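You operate a simulated robot arm through the tools that you are given. There is no shell and no other tool.

You run a simulated robot arm. Do the job below in one go: nothing can be reset, and whatever is moved stays where it is left.

JOB
Put things in order on the top of the long bench. At the end: the black bracket from the top of the long bench stands where the white propeller stood; the red coupling is in the grey bin (marked "1"); the cream cloth pad stands on top of the black spool; the white propeller from the top of the long bench stands where the cream cloth pad stood; whatever was shut is shut again. Leave all else as you found it, and nothing knocked over.

It is judged by the outcome, as a careful person would: the job done as asked, and still so three seconds after it is handed in. It fails if anything else is knocked over, pushed out of place, dropped, spilled or broken. Flat cloth is picked up by pressing the open fingertips on it (5 to 10 N) and closing them slowly along it; thin cloth reads only 2 to 8 mm in the jaws.

ROBOT AND FRAMES
A 7-joint arm with a two-finger parallel gripper, fixed in place. Base frame: the origin is at the foot of the arm, x ahead of it, y to its left, z up; the work surface is at about z = 0. Units: cm, rad, N and s.
With the tool pointing down near the work surface it reaches from about 24 to 62 cm from the base axis. Its first joint turns from -1.152 to 1.152 rad. Payload 2.6 kg.
The tool frame sits at the grasp point between the pads (the TCP): z along the fingers, y along the line on which they close. The tips reach 3 cm beyond it. The gripper opens to 9.4 cm. The fingers are 2.8 cm wide and 1 cm thick; the gripper's body (5 by 9.6 cm) begins 5.5 cm behind the TCP.
Orientation is that of the tool frame in the base frame, as a unit quaternion [x, y, z, w]. With the fingers straight down and closing along the base's y, the tool's x points along the base's -x, its y along +y and its z along -z.

CONTROLS
- The arm moves only by the tool apply_moves. Its arguments are lists of equal length, an entry for each row: "offset": the shift along the tool's x, y, z in units of 200 mm (1.0 is 200 mm), a list of three; "turn": the turn, a rotation vector about the tool's x, y, z in units of 180 degrees (1.0 is 180 degrees), a list of three. In form: {"offset": [[tx, ty, tz], ...], "turn": [[rx, ry, rz], ...]}. A call has 1 to 20 rows; each row is the pose to reach, as a shift and turn from the pose commanded when the call began, along the tool's axes at that moment. "jaw" is the opening, from 0 (shut) to 1 (fully open), set as the call begins (left out, the last holds). A call with a number of a shift or a turn outside -1 to 1 is refused whole. Rows are played at 5 a second. More than 5 cm and 0.15 rad between two rows, or a gripper value outside its range, and nothing of the call is played. A pose out of reach is approached as far as the arm can. The call stops where the force on the tool passes 40 N (or 10 N more than at its start, if that is more) or the arm is blocked; 0.2 s more then pass. Each finger travels about 7.2 cm/s and halts on what it meets, pressing with about 37 N; the grip force reading is that of the motor and also rises with nothing between the fingers. The clock runs only during rows and for 0.2 s after the last one: add rows that repeat a pose to give the fingers time. It gives the time, the measured TCP pose, the force on the tool (base axes), the opening and the grip force at its end, in the units of the frame above (readings bear some noise), with the torque about the TCP (base axes, N m) and any sound that the robot's microphone picked up.
- Cameras (640 x 400 px; columns grow to the right, rows downward): "scene" is fixed at [1.48, 42.13, 56.28]; the picture's right is [-0.91, -0.41, 0.00], its down [-0.24, 0.53, -0.82] and it looks along [0.33, -0.75, -0.58] (base axes); focal length 266 px, centre (320, 200). "wrist" rides on the gripper at [7.6, 1.4, -10.2] in the tool frame; the picture's right is [-0.18, 0.98, 0.00], its down [-0.75, -0.14, -0.64] and it looks along [-0.63, -0.12, 0.77] (tool axes); focal length 243 px, centre (320, 200). There is no depth. A picture from a camera that has moved, and an enlarged one, comes with that camera's place and axes in the base frame and with its lens.
- get_image(camera): a new picture of that camera. It takes no simulated time.
- close_up(camera, box): a new picture of the part [left, top, right, bottom] of that camera's present view, enlarged. It takes no simulated time.
- finish_job(): hands the job in; it is judged then, once.

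Nothing tells you positions but the pictures and the camera data. Unless the task says otherwise, let go and move clear before handing in.

The tools are called as a command line: name --argument value ..., lists and objects as JSON in quotes. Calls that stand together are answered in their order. apply_moves: Moves the arm, as the interface text tells. Its arguments: {"type":"object","properties":{"offset":{"type":"array"},"turn":{"type":"array"},"jaw":{"type":"number"}},"required":["offset","turn"]} The other tools are called the same way: get_image (camera) takes a picture; close_up (camera, box) takes an enlarged picture of a part of a camera's view; finish_job () hands the job in.

At the start:

```text
clock: 0.0
tcp_pos: [37.78, -19.66, 31.83]
orientation: [0.0, 1.0, 0.0, 0.0]
wrist_force: [0.5, -0.5, 0.9]
torque: [-0.01, -0.04, 0.02]
finger_gap: 9.41
finger_force: 0.0
```

scene: 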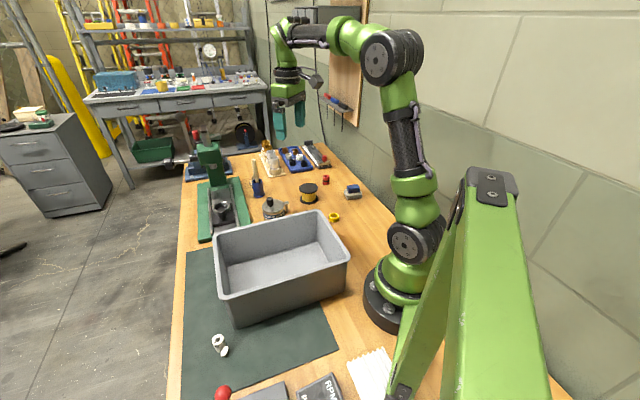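
wrist: 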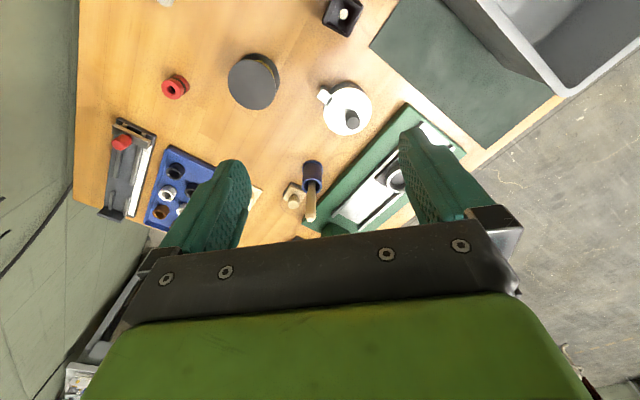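

I see a long bench with a grey bin, a spool, a red ring-like part and various small things. I'll take enlarged pictures first to identify the bracket, propeller, coupling, cloth pad and spool.

close_up --camera "scene" --box '[180, 130, 380, 255]'

close_up --camera "scene" --box '[180, 300, 420, 400]'

close_up --camera "wrist" --box '[80, 0, 400, 200]'

close_up --camera "scene" --box '[0, 0, 320, 200]'

```text
3.20 times, centred on (280, 192) of scene
camera zoom: at [1.48, 42.13, 56.28], right [-0.91, -0.41, 0.0], down [-0.24, 0.53, -0.82], along [0.33, -0.75, -0.58], focal length 852 px, centre (448, 224)
```

zoom: 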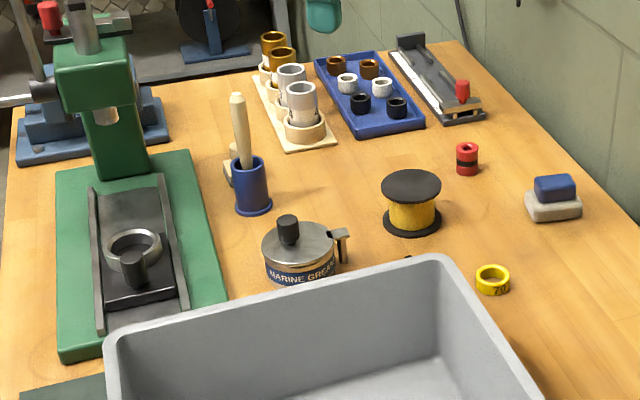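

```text
2.67 times, centred on (300, 350) of scene
camera zoom: at [1.48, 42.13, 56.28], right [-0.91, -0.41, 0.0], down [-0.24, 0.53, -0.82], along [0.33, -0.75, -0.58], focal length 710 px, centre (373, -200)
```

zoom: 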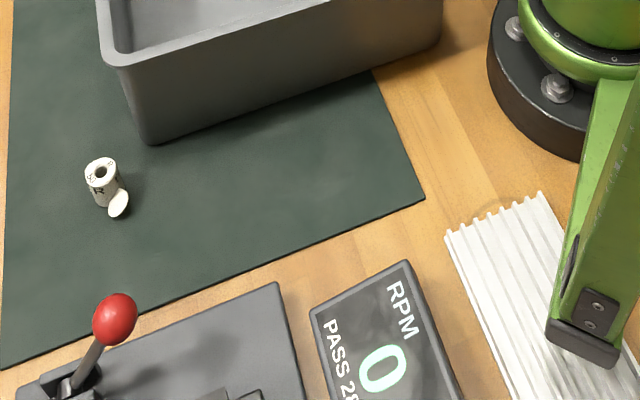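

```text
2.00 times, centred on (240, 100) of wrist
camera zoom: at [30.23, -18.17, 42.07], right [0.18, 0.98, 0.0], down [0.75, -0.14, 0.64], along [0.63, -0.12, -0.77], focal length 485 px, centre (480, 400)
```

zoom: 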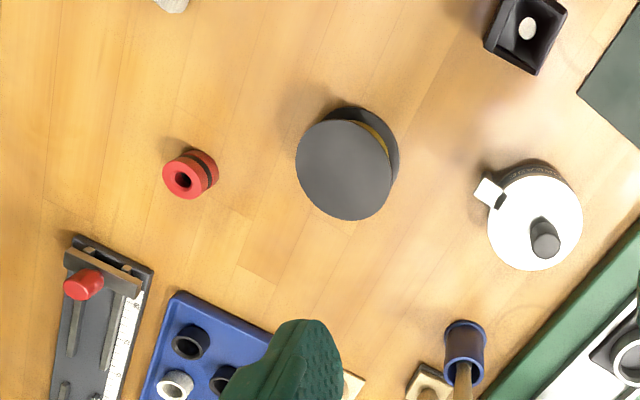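

```text
2.00 times, centred on (160, 100) of scene
camera zoom: at [1.48, 42.13, 56.28], right [-0.91, -0.41, 0.0], down [-0.24, 0.53, -0.82], along [0.33, -0.75, -0.58], focal length 533 px, centre (640, 400)
```

zoom: 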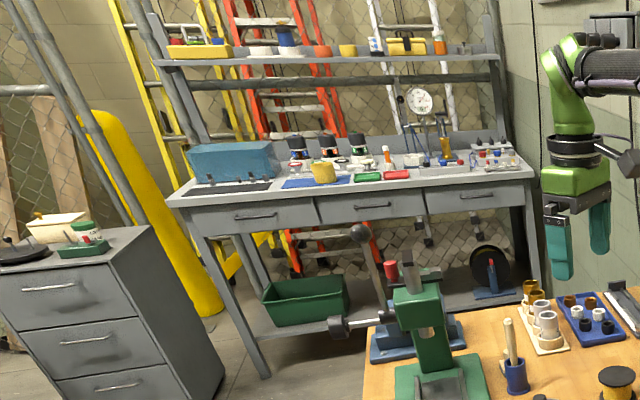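

The spool is near (38,-30), the red coupling near (36,-42), and a black part sits behind the bin near (33,-16). Next I move the wrist camera to look more closely at the right-hand side.

apply_moves --offset '[[0.147, -0.104, -0.052], [0.294, -0.208, -0.105], [0.442, -0.313, -0.157], [0.589, -0.417, -0.21]]' --turn '[[0, 0, 0], [0, 0, 0], [0, 0, 0], [0, 0, 0]]'

get_image --camera "wrist"

get_image --camera "scene"

```text
clock: 1.0
tcp_pos: [26.03, -28.16, 36.04]
orientation: [-0.001, 1.0, 0.0, 0.0]
wrist_force: [0.8, -0.3, 0.5]
torque: [0.05, -0.01, -0.03]
finger_gap: 9.44
finger_force: 0.0
```

```text
taken
camera wrist: at [18.53, -26.65, 46.25], right [0.18, 0.98, 0.0], down [0.75, -0.14, 0.64], along [0.63, -0.12, -0.77], focal length 243 px, centre (320, 200)
```

wrist: 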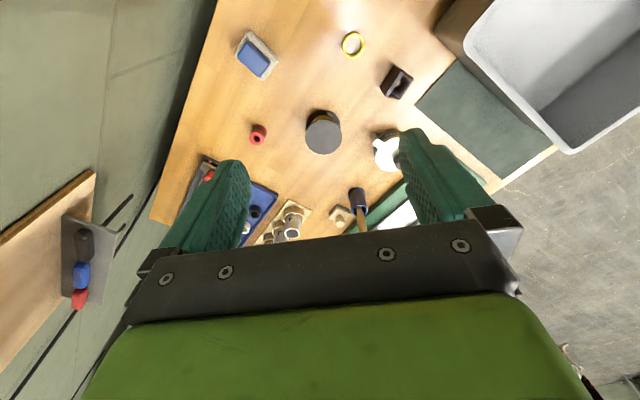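

```text
taken
```

scene: 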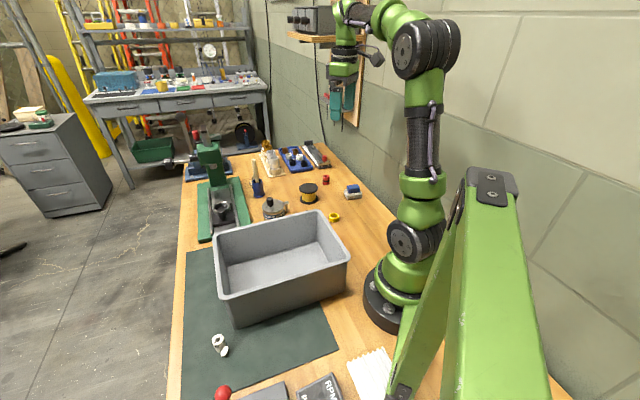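

close_up --camera "wrist" --box '[200, 0, 440, 150]'

close_up --camera "wrist" --box '[160, 130, 440, 250]'

close_up --camera "scene" --box '[300, 160, 400, 230]'

close_up --camera "scene" --box '[190, 320, 270, 370]'

```text
2.67 times, centred on (320, 75) of wrist
camera zoom: at [18.53, -26.65, 46.25], right [0.18, 0.98, 0.0], down [0.75, -0.14, 0.64], along [0.63, -0.12, -0.77], focal length 647 px, centre (320, 533)
```

zoom: 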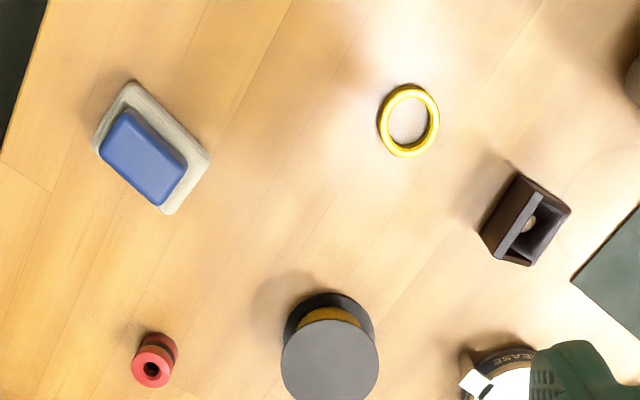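

```text
2.29 times, centred on (300, 190) of wrist
camera zoom: at [18.53, -26.65, 46.25], right [0.18, 0.98, 0.0], down [0.75, -0.14, 0.64], along [0.63, -0.12, -0.77], focal length 555 px, centre (366, 223)
```

zoom: 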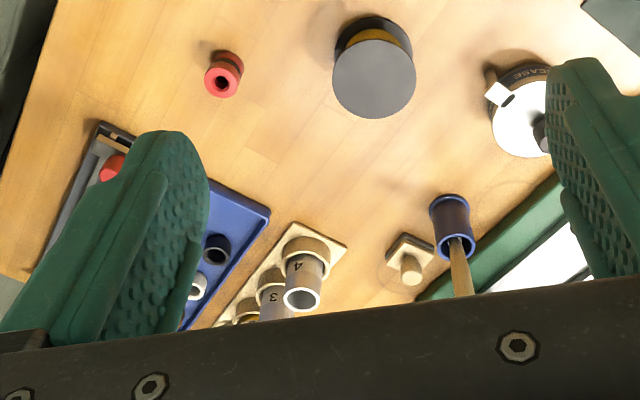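

```text
5.71 times, centred on (350, 195) of scene
camera zoom: at [1.48, 42.14, 56.28], right [-0.91, -0.41, 0.0], down [-0.24, 0.53, -0.82], along [0.33, -0.75, -0.58], focal length 1522 px, centre (149, 229)
```

zoom: 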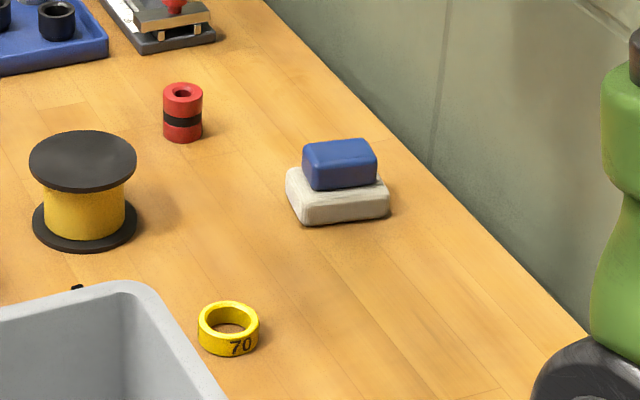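

```text
8.00 times, centred on (230, 345) of scene
camera zoom: at [1.48, 42.14, 56.28], right [-0.91, -0.41, 0.0], down [-0.24, 0.53, -0.82], along [0.33, -0.75, -0.58], focal length 2130 px, centre (1040, -960)
```

zoom: 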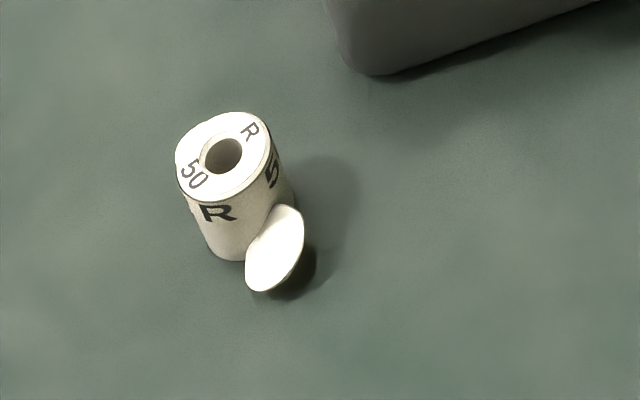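

The cream pad near (24,-38) appears to carry a blue block. I'll look at the left side of the bench before deciding what is what.

apply_moves --offset '[[-0.05, 0.24, 0], [-0.1, 0.48, 0], [-0.15, 0.72, 0], [-0.2, 0.96, 0]]' --turn '[[0, 0, 0], [0, 0, 0], [0, 0, 0], [0, 0, 0]]'

get_image --camera "wrist"

apply_moves --offset '[[0, 0.24, 0], [0, 0.48, 0], [0, 0.72, 0], [0, 0.96, 0]]' --turn '[[0, 0, 0], [0, 0, 0], [0, 0, 0], [0, 0, 0]]'

get_image --camera "wrist"

```text
clock: 2.0
tcp_pos: [30.14, -8.92, 36.29]
orientation: [0.0, 1.0, 0.001, 0.0]
wrist_force: [0.6, -0.1, 0.9]
torque: [-0.01, -0.01, 0.03]
finger_gap: 9.39
finger_force: 0.1
```

```text
taken
camera wrist: at [22.44, -7.38, 46.49], right [0.18, 0.98, 0.0], down [0.75, -0.14, 0.64], along [0.63, -0.12, -0.77], focal length 243 px, centre (320, 200)
```

wrist: 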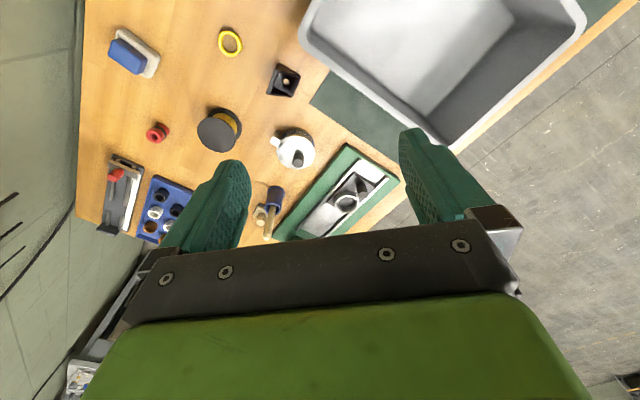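

```text
clock: 3.0
tcp_pos: [29.91, 10.21, 35.92]
orientation: [0.0, 1.0, 0.0, -0.001]
wrist_force: [-0.1, 0.2, -0.5]
torque: [-0.04, 0.01, 0.02]
finger_gap: 9.39
finger_force: 0.0
```

```text
taken
camera wrist: at [22.5, 11.75, 46.23], right [0.18, 0.98, 0.0], down [0.75, -0.14, 0.64], along [0.63, -0.12, -0.77], focal length 243 px, centre (320, 200)
```

wrist: 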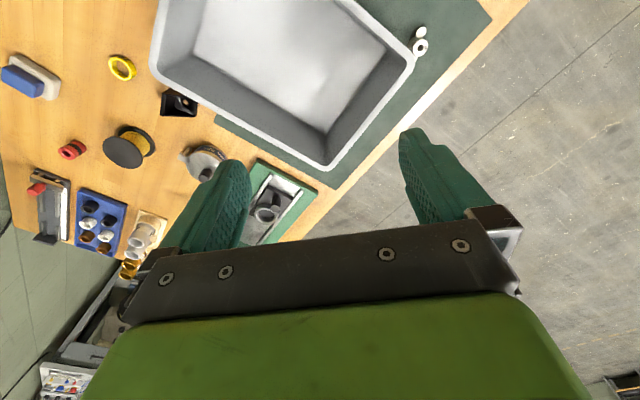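

apply_moves --offset '[[0.05, 0.24, 0], [0.1, 0.48, 0], [0.15, 0.72, 0], [0.15, 0.96, 0]]' --turn '[[0, 0, 0], [0, 0, 0], [0, 0, 0], [0, 0, 0]]'

get_image --camera "wrist"

get_image --camera "scene"

```text
clock: 4.0
tcp_pos: [27.21, 29.72, 36.11]
orientation: [0.0, 1.0, 0.0, 0.001]
wrist_force: [-0.6, -0.4, -0.8]
torque: [-0.01, 0.03, -0.01]
finger_gap: 9.4
finger_force: 0.1
```

```text
taken
camera wrist: at [19.46, 31.19, 46.39], right [0.18, 0.98, 0.0], down [0.75, -0.14, 0.64], along [0.63, -0.12, -0.77], focal length 243 px, centre (320, 200)
```

wrist: 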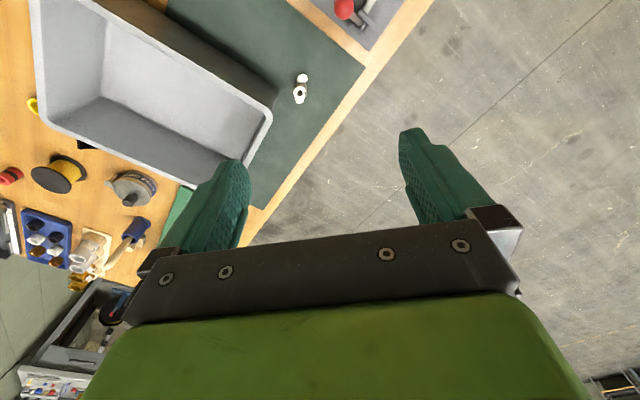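

```text
taken
```

scene: 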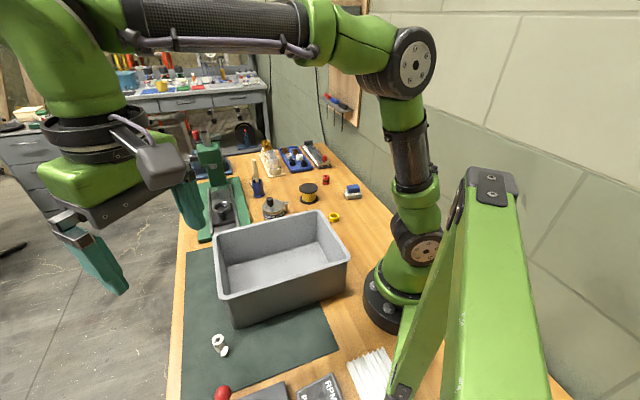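

close_up --camera "wrist" --box '[260, 50, 340, 130]'

close_up --camera "wrist" --box '[0, 80, 260, 280]'

close_up --camera "wrist" --box '[260, 0, 500, 120]'

```text
5.00 times, centred on (300, 90) of wrist
camera zoom: at [19.46, 31.19, 46.39], right [0.18, 0.98, 0.0], down [0.75, -0.14, 0.64], along [0.63, -0.12, -0.77], focal length 1213 px, centre (420, 750)
```

zoom: 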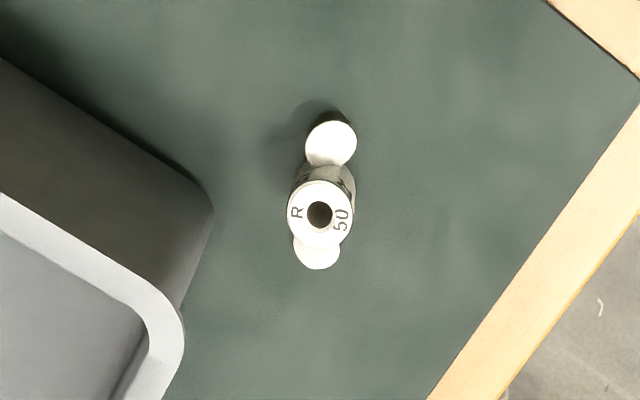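

```text
2.00 times, centred on (130, 180) of wrist
camera zoom: at [19.46, 31.19, 46.39], right [0.18, 0.98, 0.0], down [0.75, -0.14, 0.64], along [0.63, -0.12, -0.77], focal length 485 px, centre (700, 240)
```

zoom: 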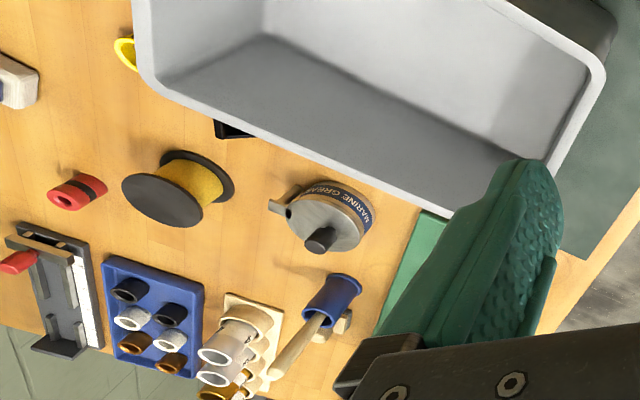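

```text
2.67 times, centred on (380, 60) of wrist
camera zoom: at [19.46, 31.19, 46.39], right [0.18, 0.98, 0.0], down [0.75, -0.14, 0.64], along [0.63, -0.12, -0.77], focal length 647 px, centre (160, 573)
```

zoom: 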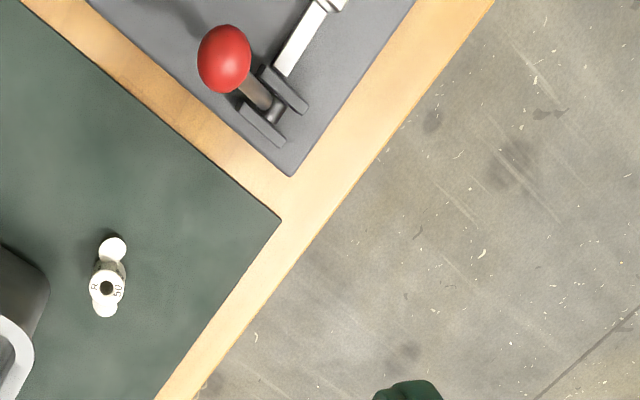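

The propeller is a small white hub with two low blades at about (31.1, 25.6), about 3 cm from the bin's corner. I'll go down a bit for a closer look at it and the bin rim.

apply_moves --offset '[[-0.05, -0.03, 0.18], [-0.1, -0.07, 0.36], [-0.15, -0.1, 0.53], [-0.195, -0.135, 0.7]]' --turn '[[0, 0, 0], [0, 0, 0], [0, 0, 0], [0, 0, 0]]'

get_image --camera "wrist"

close_up --camera "wrist" --box '[230, 0, 390, 100]'

get_image --camera "scene"

```text
clock: 5.0
tcp_pos: [30.98, 26.8, 21.94]
orientation: [0.0, 1.0, 0.0, 0.001]
wrist_force: [-0.1, -1.3, 0.2]
torque: [0.02, 0.0, 0.02]
finger_gap: 9.41
finger_force: 0.0
```

```text
taken
camera wrist: at [23.37, 28.4, 32.18], right [0.18, 0.98, 0.0], down [0.75, -0.14, 0.64], along [0.63, -0.12, -0.77], focal length 243 px, centre (320, 200)
```

wrist: 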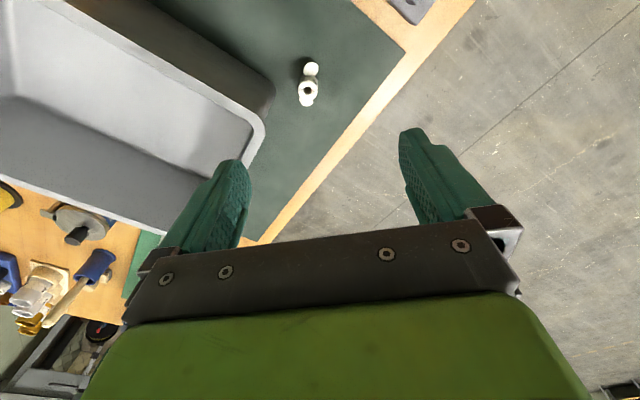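

```text
4.00 times, centred on (310, 50) of wrist
camera zoom: at [23.37, 28.4, 32.18], right [0.18, 0.98, 0.0], down [0.75, -0.14, 0.64], along [0.63, -0.12, -0.77], focal length 970 px, centre (360, 800)
```

zoom: 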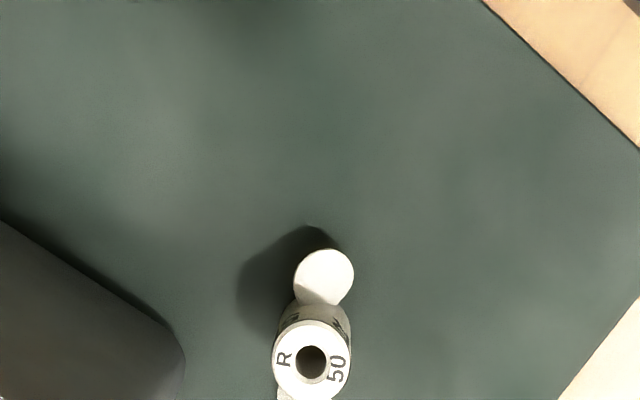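

```text
taken
```

scene: 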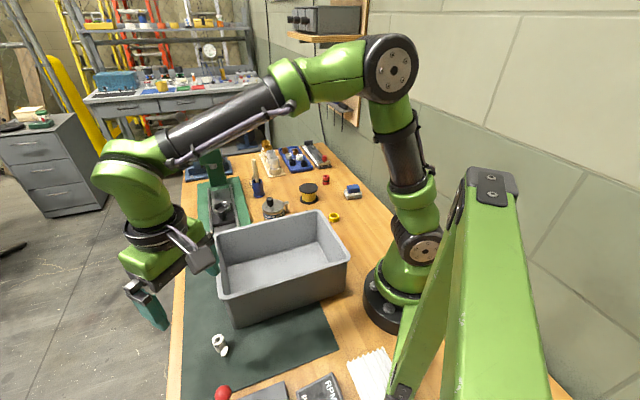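

Hub at about (31.1, 25.6), top near 3.3 cm; bin rim corner near (30.5, 22.3, 13). Now I go back to the right side to look at the pad, spool, coupling and bracket from closer up.

apply_moves --offset '[[0, 0, -0.2], [0.0, -0.1, -0.4], [0.0, -0.3, -0.5], [0.0, -0.53, -0.5], [0, -0.76, -0.5], [0, -0.99, -0.5]]' --turn '[[0, 0, 0], [0, 0, 0], [0, 0, 0], [0, 0, 0], [0, 0, 0], [0, 0, 0]]'

apply_moves --offset '[[0, -0.24, 0], [0, -0.48, 0], [0, -0.72, 0], [0, -0.96, 0]]' --turn '[[0, 0, 0], [0, 0, 0], [0, 0, 0], [0, 0, 0]]'

apply_moves --offset '[[0, -0.22, 0.05], [0, -0.44, 0.1], [0, -0.64, 0.2], [0.05, -0.7, 0.4], [0.1, -0.75, 0.5]]' --turn '[[0, 0, 0.04], [0, 0, 0.08], [0, 0, 0.12], [0, 0, 0.16], [0, 0, 0.2]]'

get_image --camera "wrist"

```text
clock: 6.4
tcp_pos: [31.04, 6.82, 32.09]
orientation: [-0.001, 1.0, 0.0, 0.0]
wrist_force: [-0.2, 0.1, 0.4]
torque: [0.03, -0.04, 0.01]
finger_gap: 9.4
finger_force: 0.1
```

```text
clock: 7.4
tcp_pos: [30.75, -12.16, 31.97]
orientation: [-0.001, 1.0, -0.001, 0.0]
wrist_force: [0.8, -0.3, -0.2]
torque: [0.0, -0.03, 0.03]
finger_gap: 9.39
finger_force: 0.2
```

```text
clock: 8.6
tcp_pos: [28.79, -27.32, 21.9]
orientation: [0.31, 0.951, 0.0, 0.0]
wrist_force: [-0.5, -0.4, 0.9]
torque: [0.0, 0.02, 0.02]
finger_gap: 9.41
finger_force: 0.0
```

```text
taken
camera wrist: at [23.38, -21.49, 32.18], right [0.73, 0.69, 0.0], down [0.53, -0.56, 0.64], along [0.44, -0.47, -0.77], focal length 243 px, centre (320, 200)
```

wrist: 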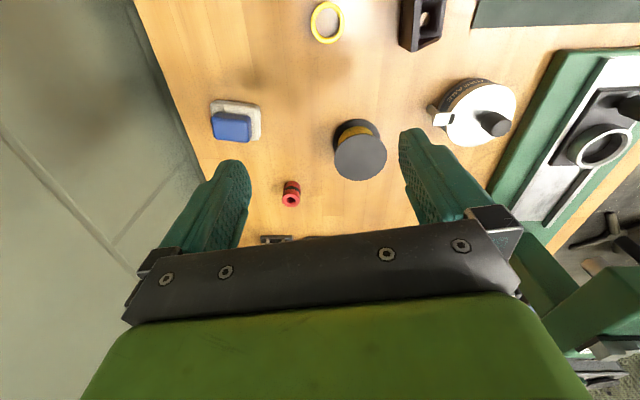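

close_up --camera "wrist" --box '[180, 70, 340, 220]'

close_up --camera "wrist" --box '[300, 0, 540, 200]'

```text
2.67 times, centred on (260, 145) of wrist
camera zoom: at [23.38, -21.49, 32.18], right [0.73, 0.69, 0.0], down [0.53, -0.56, 0.64], along [0.44, -0.47, -0.77], focal length 647 px, centre (480, 347)
```

zoom: 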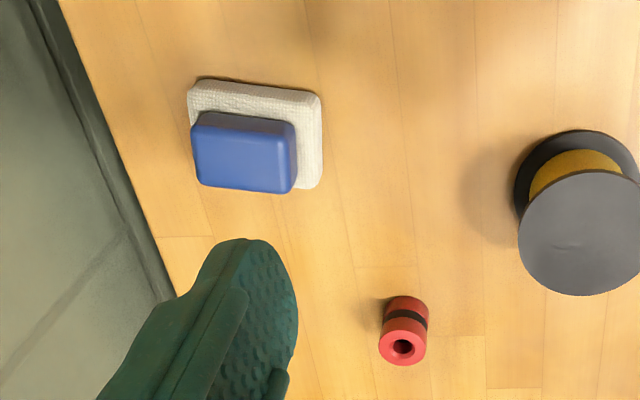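

```text
2.00 times, centred on (420, 100) of wrist
camera zoom: at [23.38, -21.49, 32.18], right [0.73, 0.69, 0.0], down [0.53, -0.56, 0.64], along [0.44, -0.47, -0.77], focal length 485 px, centre (120, 400)
```

zoom: 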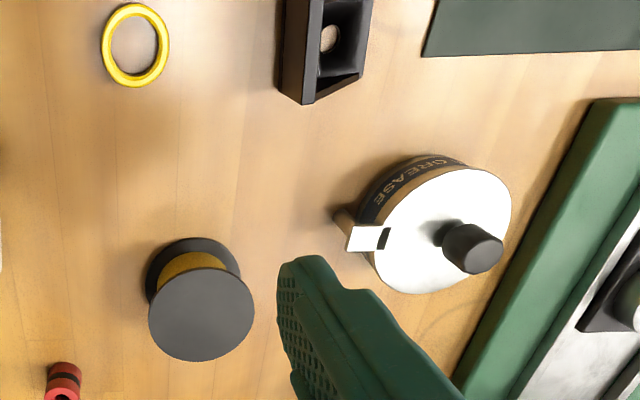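

The cream pad (with a blue grip on it) is centred near (24.2,-38.4), the spool top near (37.9,-29.3, z 5), and the coupling near (36.9,-42.5). I'll go above the pad with jaws partly open, aligned with its long side.

apply_moves --jaw 0.72 --offset '[[-0.035, -0.15, 0.1], [-0.07, -0.3, 0.2], [-0.1, -0.45, 0.3], [-0.137, -0.591, 0.4], [-0.137, -0.591, 0.4]]' --turn '[[0, 0, 0.022], [0, 0, 0.044], [0, 0, 0.066], [0, 0, 0.089], [0, 0, 0.089]]'

get_image --camera "wrist"

get_image --camera "scene"

```text
clock: 9.8
tcp_pos: [24.22, -38.31, 14.03]
orientation: [0.439, 0.898, 0.0, 0.0]
wrist_force: [0.1, -0.4, 0.6]
torque: [0.03, -0.02, -0.01]
finger_gap: 6.8
finger_force: 0.0
```

```text
taken
camera wrist: at [20.69, -31.31, 24.29], right [0.89, 0.46, 0.0], down [0.35, -0.68, 0.64], along [0.29, -0.57, -0.77], focal length 243 px, centre (320, 200)
```

wrist: 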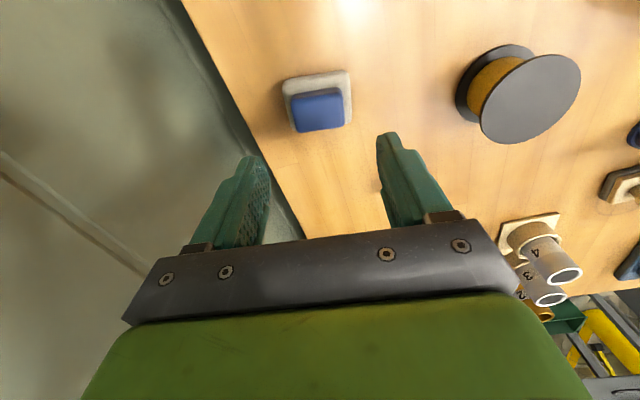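

```text
taken
```

scene: 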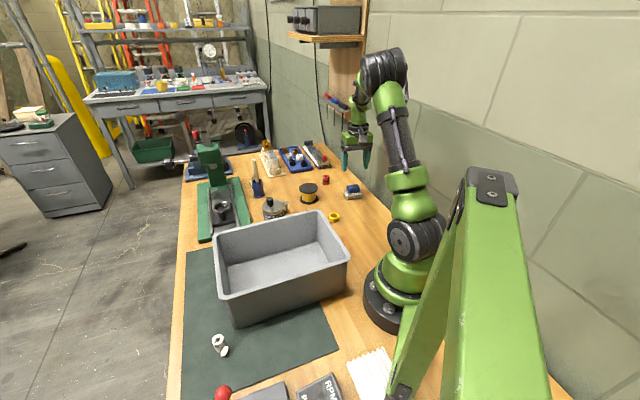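

close_up --camera "wrist" --box '[260, 50, 380, 150]'

close_up --camera "scene" --box '[310, 110, 410, 210]'

```text
4.00 times, centred on (320, 100) of wrist
camera zoom: at [20.69, -31.31, 24.29], right [0.89, 0.46, 0.0], down [0.35, -0.68, 0.64], along [0.29, -0.57, -0.77], focal length 970 px, centre (320, 600)
```

zoom: 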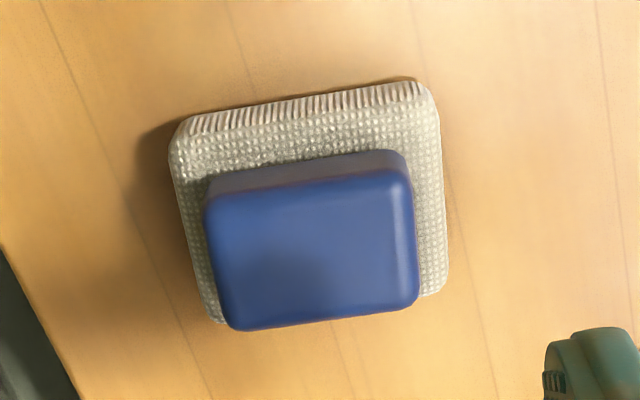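

```text
4.00 times, centred on (360, 160) of scene
camera zoom: at [1.49, 42.13, 56.28], right [-0.91, -0.41, 0.0], down [-0.24, 0.53, -0.82], along [0.33, -0.75, -0.58], focal length 1065 px, centre (160, 360)
```

zoom: 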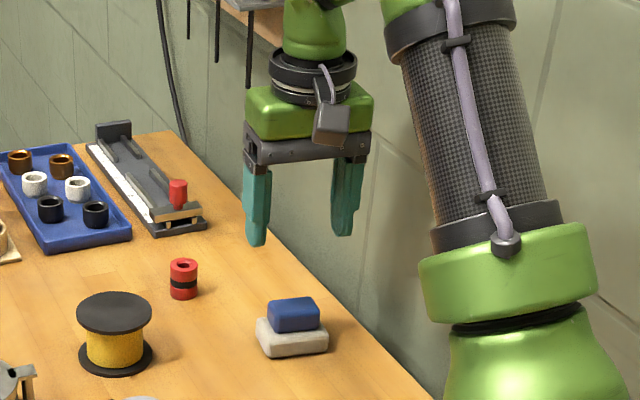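

The grip's long axis is at about 36°, centred (24.0,-38.3), top about 3.7 cm. I descend with tips to z≈2 (just above the cream cloth) and then close.

apply_moves --offset '[[0.01, -0.005, 0.15], [0.01, -0.005, 0.3], [0.01, -0.005, 0.38], [0.01, -0.005, 0.42], [0.01, -0.005, 0.45], [0.01, -0.005, 0.45]]' --turn '[[0, 0, 0.011], [0, 0, 0.011], [0, 0, 0.011], [0, 0, 0.011], [0, 0, 0.011], [0, 0, 0.011]]'

get_image --camera "wrist"

close_up --camera "scene" --box '[310, 130, 410, 230]'

```text
clock: 11.2
tcp_pos: [24.18, -38.14, 4.91]
orientation: [0.454, 0.891, -0.001, 0.0]
wrist_force: [0.4, 0.0, 0.0]
torque: [0.02, -0.01, -0.02]
finger_gap: 6.77
finger_force: 0.0
```

```text
taken
camera wrist: at [20.77, -31.12, 15.24], right [0.9, 0.43, 0.0], down [0.33, -0.69, 0.64], along [0.28, -0.58, -0.77], focal length 243 px, centre (320, 200)
```

wrist: 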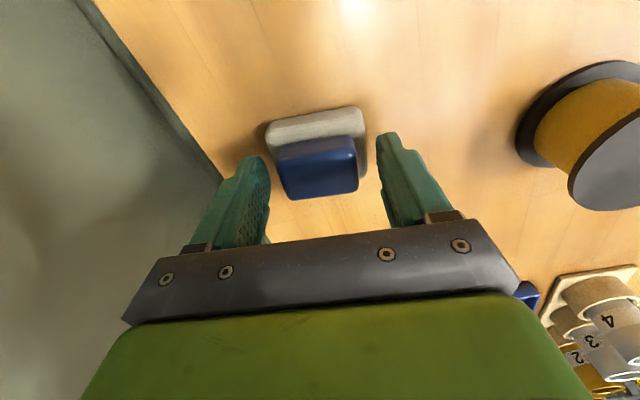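

```text
4.00 times, centred on (360, 180) of scene
camera zoom: at [1.48, 42.13, 56.28], right [-0.91, -0.41, 0.0], down [-0.24, 0.53, -0.82], along [0.33, -0.75, -0.58], focal length 1065 px, centre (160, 280)
```

zoom: 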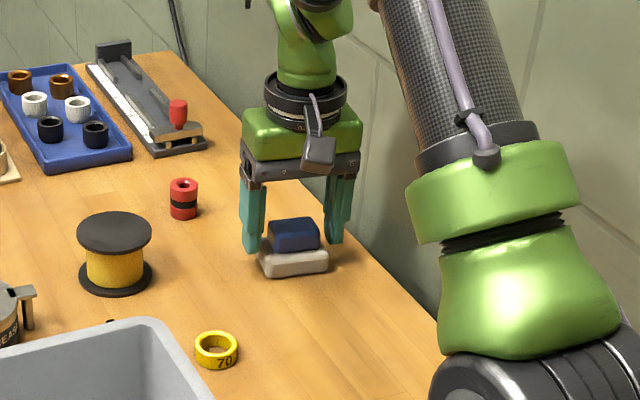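

apply_moves --jaw 0.3 --offset '[[0, 0, 0], [0, 0, 0], [0, 0, 0], [0, 0, 0]]' --turn '[[0, 0, 0], [0, 0, 0], [0, 0, 0], [0, 0, 0]]'

close_up --camera "wrist" --box '[220, 90, 420, 220]'

```text
clock: 12.2
tcp_pos: [24.04, -38.23, 5.01]
orientation: [0.454, 0.891, 0.0, 0.0]
wrist_force: [-0.4, 0.1, -0.3]
torque: [0.0, 0.01, -0.02]
finger_gap: 5.89
finger_force: 36.9
```

```text
3.08 times, centred on (320, 155) of wrist
camera zoom: at [20.77, -31.12, 15.26], right [0.9, 0.43, 0.0], down [0.33, -0.69, 0.64], along [0.28, -0.58, -0.77], focal length 746 px, centre (320, 338)
```

zoom: 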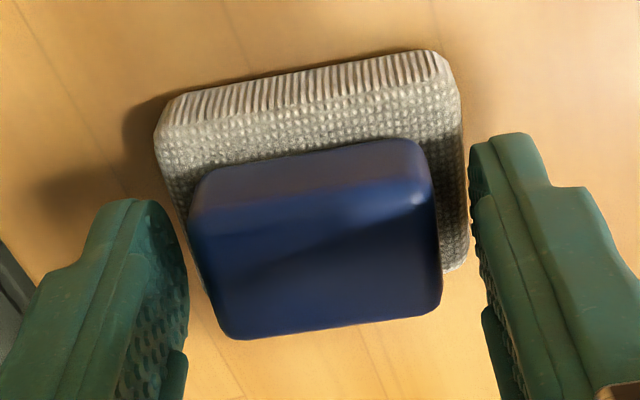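

The tips met the cream cloth's edges (gap 5.9), so the cream is thicker than I thought. I'll open, rise a little, and grip the blue part to test whether it is fixed to the pad.

apply_moves --jaw 0.72 --offset '[[0, 0, 0], [0, 0, 0], [0, 0, -0.02], [0, 0, -0.035], [0, 0, -0.035]]' --turn '[[0, 0, 0], [0, 0, 0], [0, 0, 0], [0, 0, 0], [0, 0, 0]]'

apply_moves --jaw 0.3 --offset '[[0, 0, 0], [0, 0, 0], [0, 0, 0], [0, 0, 0]]' --turn '[[0, 0, 0], [0, 0, 0], [0, 0, 0], [0, 0, 0]]'

close_up --camera "wrist" --box '[220, 90, 420, 220]'

```text
clock: 13.4
tcp_pos: [24.07, -38.22, 5.74]
orientation: [0.454, 0.891, 0.0, 0.0]
wrist_force: [0.6, -0.1, 0.1]
torque: [-0.01, 0.02, 0.0]
finger_gap: 6.77
finger_force: 0.0
```

```text
clock: 14.4
tcp_pos: [24.06, -38.21, 5.7]
orientation: [0.454, 0.891, 0.0, 0.0]
wrist_force: [-0.1, 1.5, 0.6]
torque: [0.02, -0.02, -0.04]
finger_gap: 4.3
finger_force: 37.1
```

```text
3.08 times, centred on (320, 155) of wrist
camera zoom: at [20.77, -31.13, 15.95], right [0.9, 0.43, 0.0], down [0.33, -0.69, 0.64], along [0.28, -0.58, -0.77], focal length 746 px, centre (320, 338)
```

zoom: 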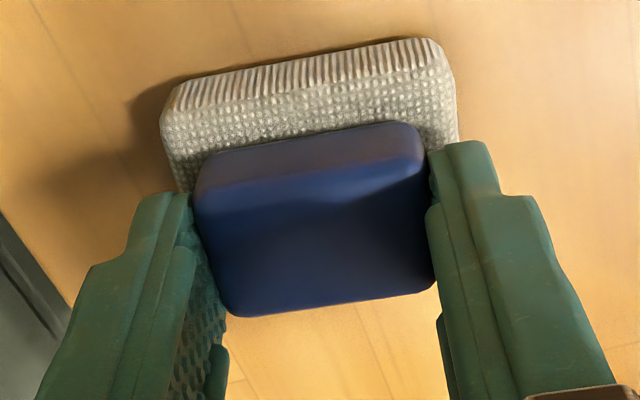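

Now gripping the blue part (4.3 cm). I lift 1.5 cm slowly to see whether the cream pad comes along.

apply_moves --offset '[[0, 0, -0.015], [0, 0, -0.03], [0, 0, -0.05], [0, 0, -0.075], [0, 0, -0.075]]' --turn '[[0, 0, 0], [0, 0, 0], [0, 0, 0], [0, 0, 0], [0, 0, 0]]'

close_up --camera "wrist" --box '[220, 90, 420, 220]'

close_up --camera "scene" --box '[310, 150, 390, 220]'

```text
clock: 15.6
tcp_pos: [23.9, -38.17, 7.22]
orientation: [0.454, 0.891, 0.001, 0.001]
wrist_force: [-0.1, -0.4, -0.1]
torque: [-0.03, 0.02, 0.0]
finger_gap: 4.26
finger_force: 36.7
```

```text
3.08 times, centred on (320, 155) of wrist
camera zoom: at [20.7, -31.11, 17.48], right [0.9, 0.43, 0.0], down [0.33, -0.69, 0.64], along [0.28, -0.58, -0.77], focal length 746 px, centre (320, 338)
```

zoom: 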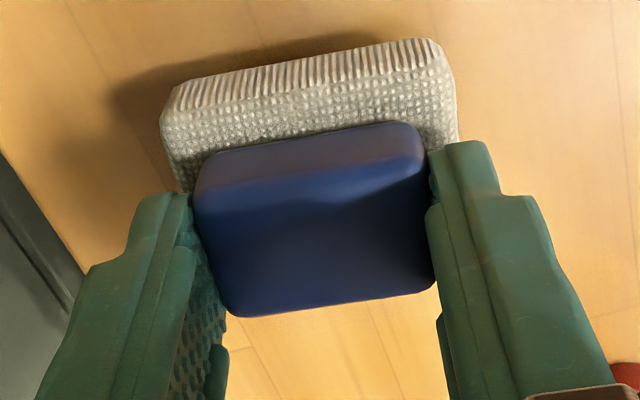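

```text
5.71 times, centred on (350, 185) of scene
camera zoom: at [1.48, 42.13, 56.28], right [-0.91, -0.41, 0.0], down [-0.24, 0.53, -0.82], along [0.33, -0.75, -0.58], focal length 1522 px, centre (149, 286)
```

zoom: 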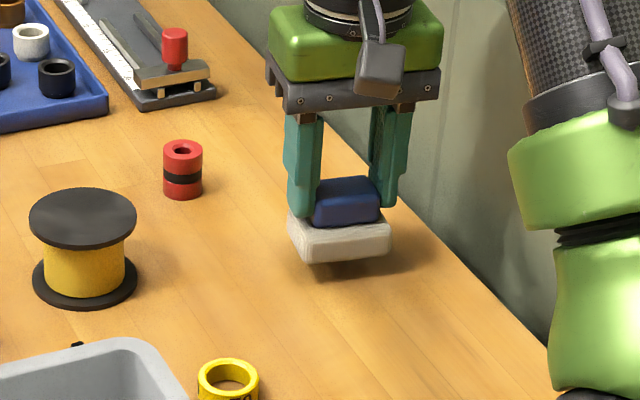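

The blue grip is part of the pad—one object. I raise it and carry it over the spool at about 9 cm bottom clearance height.

apply_moves --offset '[[0, 0, -0.13], [0, 0, -0.26], [0, 0, -0.39], [-0.01, 0.16, -0.39], [-0.02, 0.33, -0.39], [-0.03, 0.5, -0.39], [-0.04, 0.66, -0.39], [-0.048, 0.78, -0.39], [-0.048, 0.825, -0.39], [-0.048, 0.825, -0.39]]' --turn '[[0, 0, 0], [0, 0, 0], [0, 0, 0], [0, 0, 0], [0, 0, 0], [0, 0, 0], [0, 0, 0], [0, 0, 0], [0, 0, 0], [0, 0, 0]]'

get_image --camera "wrist"

close_up --camera "scene" --box '[260, 130, 380, 220]'

```text
clock: 17.8
tcp_pos: [38.1, -29.44, 14.99]
orientation: [0.454, 0.891, 0.001, 0.001]
wrist_force: [0.2, 0.3, -0.9]
torque: [-0.02, -0.01, -0.03]
finger_gap: 4.3
finger_force: 37.4
```

```text
taken
camera wrist: at [34.68, -22.25, 25.2], right [0.9, 0.43, 0.0], down [0.33, -0.69, 0.64], along [0.28, -0.58, -0.77], focal length 243 px, centre (320, 200)
```

wrist: 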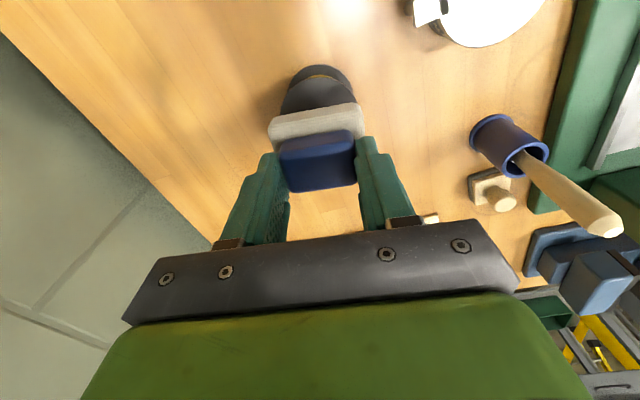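

```text
4.44 times, centred on (320, 175) of scene
camera zoom: at [1.48, 42.13, 56.28], right [-0.91, -0.41, 0.0], down [-0.24, 0.53, -0.82], along [0.33, -0.75, -0.58], focal length 1184 px, centre (320, 311)
```

zoom: 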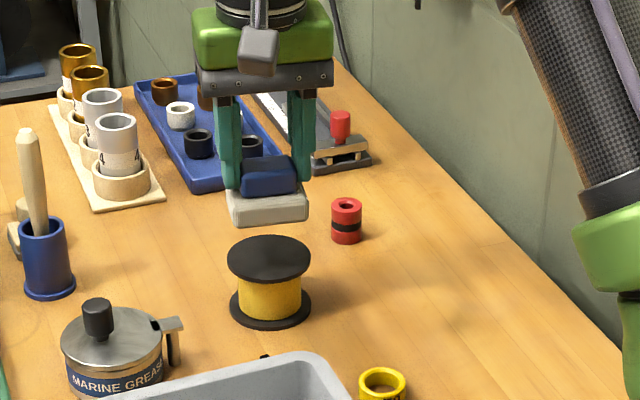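

close_up --camera "wrist" --box '[260, 50, 380, 125]'

```text
5.33 times, centred on (320, 88) of wrist
camera zoom: at [34.68, -22.25, 25.2], right [0.9, 0.43, 0.0], down [0.33, -0.69, 0.64], along [0.28, -0.58, -0.77], focal length 1294 px, centre (320, 800)
```

zoom: 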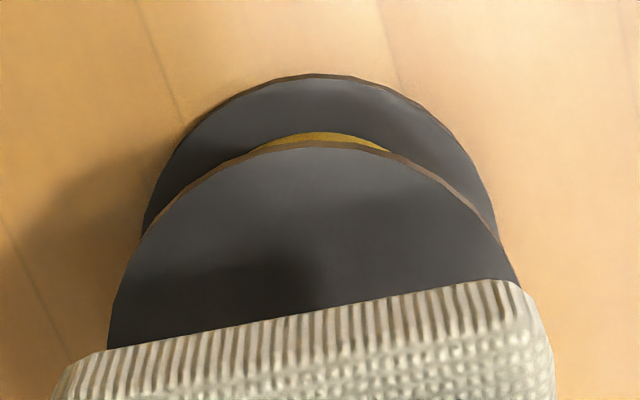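

The pad hangs squarely over the spool (about 0.2 cm adjust). I lower it to just above the spool top.

apply_moves --offset '[[-0.012, 0, 0.08], [-0.012, 0, 0.15], [-0.012, 0, 0.18], [-0.012, 0, 0.195], [-0.012, 0, 0.195]]' --turn '[[0, 0, 0], [0, 0, 0], [0, 0, 0], [0, 0, 0], [0, 0, 0]]'

close_up --camera "scene" --box '[270, 150, 350, 210]'

close_up --camera "wrist" --box '[220, 50, 420, 210]'

```text
clock: 19.0
tcp_pos: [38.06, -29.53, 11.01]
orientation: [0.454, 0.891, 0.0, -0.001]
wrist_force: [0.3, 0.8, -1.1]
torque: [0.02, 0.01, -0.02]
finger_gap: 4.28
finger_force: 36.6
```

```text
6.67 times, centred on (310, 180) of scene
camera zoom: at [1.48, 42.13, 56.28], right [-0.91, -0.41, 0.0], down [-0.24, 0.53, -0.82], along [0.33, -0.75, -0.58], focal length 1775 px, centre (387, 333)
```

zoom: 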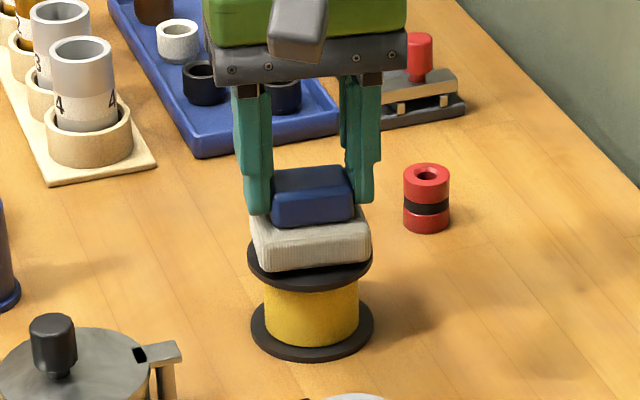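

```text
2.50 times, centred on (320, 130) of wrist
camera zoom: at [34.73, -22.42, 21.27], right [0.9, 0.43, 0.0], down [0.33, -0.69, 0.64], along [0.28, -0.58, -0.77], focal length 606 px, centre (320, 375)
```

zoom: 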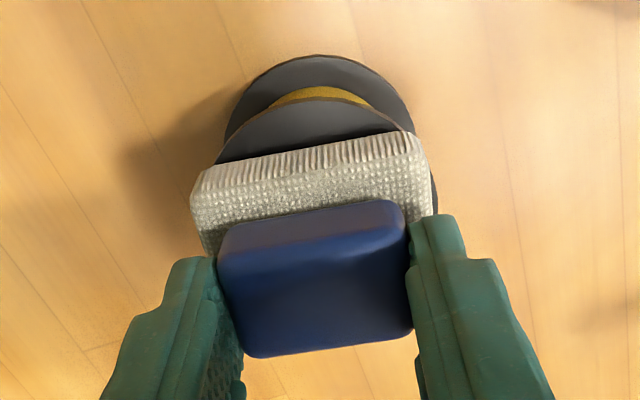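

apply_moves --offset '[[0, 0, 0.005], [0, 0, 0.01], [0, 0, 0.015], [0, 0, 0.015]]' --turn '[[0, 0, 0], [0, 0, 0], [0, 0, 0], [0, 0, 0]]'

close_up --camera "scene" --box '[280, 165, 340, 205]'

```text
clock: 20.0
tcp_pos: [38.14, -29.54, 10.89]
orientation: [0.454, 0.891, 0.0, 0.0]
wrist_force: [-0.6, 0.9, -0.3]
torque: [-0.03, -0.03, -0.01]
finger_gap: 4.26
finger_force: 37.1
```

```text
10.00 times, centred on (310, 185) of scene
camera zoom: at [1.48, 42.13, 56.28], right [-0.91, -0.41, 0.0], down [-0.24, 0.53, -0.82], along [0.33, -0.75, -0.58], focal length 2663 px, centre (420, 350)
```

zoom: 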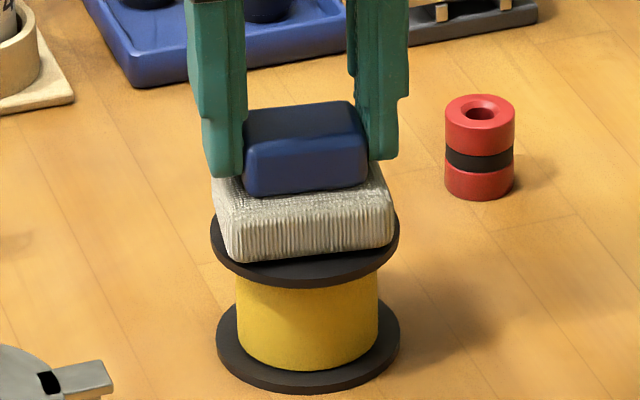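

apply_moves --offset '[[0, 0, 0.005], [0, 0, 0.01], [0, 0, 0.01]]' --turn '[[0, 0, 0], [0, 0, 0], [0, 0, 0]]'

```text
clock: 20.8
tcp_pos: [38.21, -29.5, 10.65]
orientation: [0.454, 0.891, -0.001, 0.001]
wrist_force: [-3.1, 1.7, 10.3]
torque: [0.22, 0.31, 0.0]
finger_gap: 4.28
finger_force: 36.8
```

Contact with the spool (10 N up). I release and rise straight up.

apply_moves --jaw 0.65 --offset '[[0, 0, 0], [0, 0, 0], [0, 0, 0], [0, 0, -0.03], [0, 0, -0.1], [0, 0, -0.25], [0, 0, -0.4]]' --turn '[[0, 0, 0], [0, 0, 0], [0, 0, 0], [0, 0, 0], [0, 0, 0], [0, 0, 0], [0, 0, 0]]'

close_up --camera "scene" --box '[280, 165, 340, 205]'

get_image --camera "wrist"

```text
clock: 22.4
tcp_pos: [37.96, -29.46, 19.0]
orientation: [0.454, 0.891, 0.0, 0.0]
wrist_force: [-0.4, -0.7, 0.3]
torque: [-0.02, 0.0, 0.01]
finger_gap: 6.14
finger_force: 0.0
```

```text
10.00 times, centred on (310, 185) of scene
camera zoom: at [1.48, 42.13, 56.28], right [-0.91, -0.41, 0.0], down [-0.24, 0.53, -0.82], along [0.33, -0.75, -0.58], focal length 2663 px, centre (420, 350)
```

zoom: 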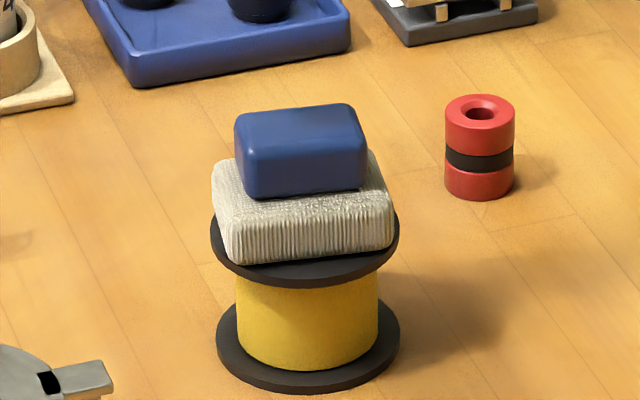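

```text
taken
camera wrist: at [34.69, -22.46, 29.08], right [0.9, 0.43, 0.0], down [0.33, -0.69, 0.64], along [0.28, -0.58, -0.77], focal length 243 px, centre (320, 200)
```

wrist: 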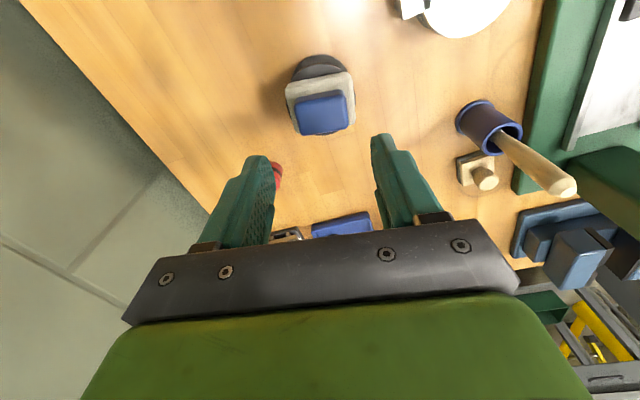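

The pad stands squarely on the spool. Next the red coupling: I move above it at about (36.9,-42.5).

apply_moves --offset '[[-0.12, -0.11, 0], [-0.24, -0.21, 0], [-0.36, -0.32, 0.1], [-0.49, -0.431, 0.2], [-0.49, -0.431, 0.335], [-0.49, -0.431, 0.335]]' --turn '[[0, 0, 0], [0, 0, 0], [0, 0, 0], [0, 0, 0], [0, 0, 0], [0, 0, 0]]'

get_image --camera "wrist"

close_up --camera "wrist" --box '[260, 60, 380, 160]'

close_up --camera "scene" --box '[270, 120, 370, 210]'

```text
clock: 23.8
tcp_pos: [36.93, -42.25, 11.84]
orientation: [0.453, 0.891, -0.001, 0.0]
wrist_force: [0.1, -0.5, -0.5]
torque: [-0.01, -0.01, 0.03]
finger_gap: 6.1
finger_force: 0.0
```

```text
taken
camera wrist: at [33.61, -35.15, 22.0], right [0.9, 0.43, 0.0], down [0.33, -0.69, 0.64], along [0.28, -0.58, -0.77], focal length 243 px, centre (320, 200)
```

wrist: 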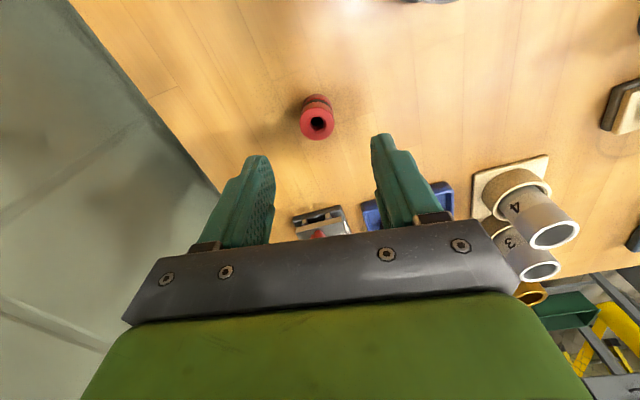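

```text
4.00 times, centred on (320, 110) of wrist
camera zoom: at [33.61, -35.15, 22.0], right [0.9, 0.43, 0.0], down [0.33, -0.69, 0.64], along [0.28, -0.58, -0.77], focal length 970 px, centre (320, 560)
```

zoom: 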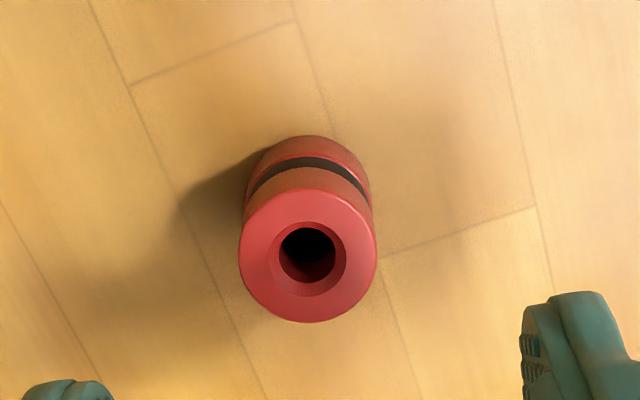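

```text
4.44 times, centred on (320, 165) of scene
camera zoom: at [1.49, 42.13, 56.28], right [-0.91, -0.41, 0.0], down [-0.24, 0.53, -0.82], along [0.33, -0.75, -0.58], focal length 1184 px, centre (320, 356)
```

zoom: 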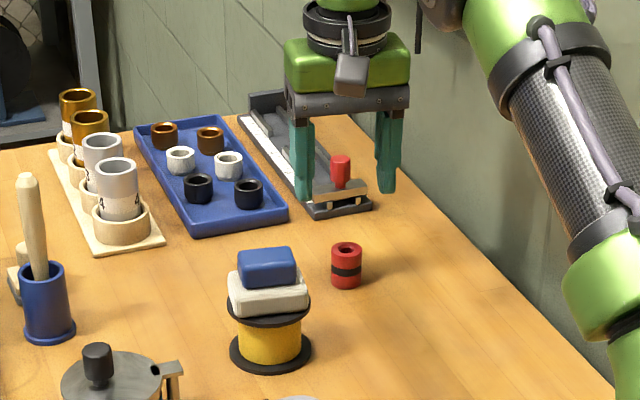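

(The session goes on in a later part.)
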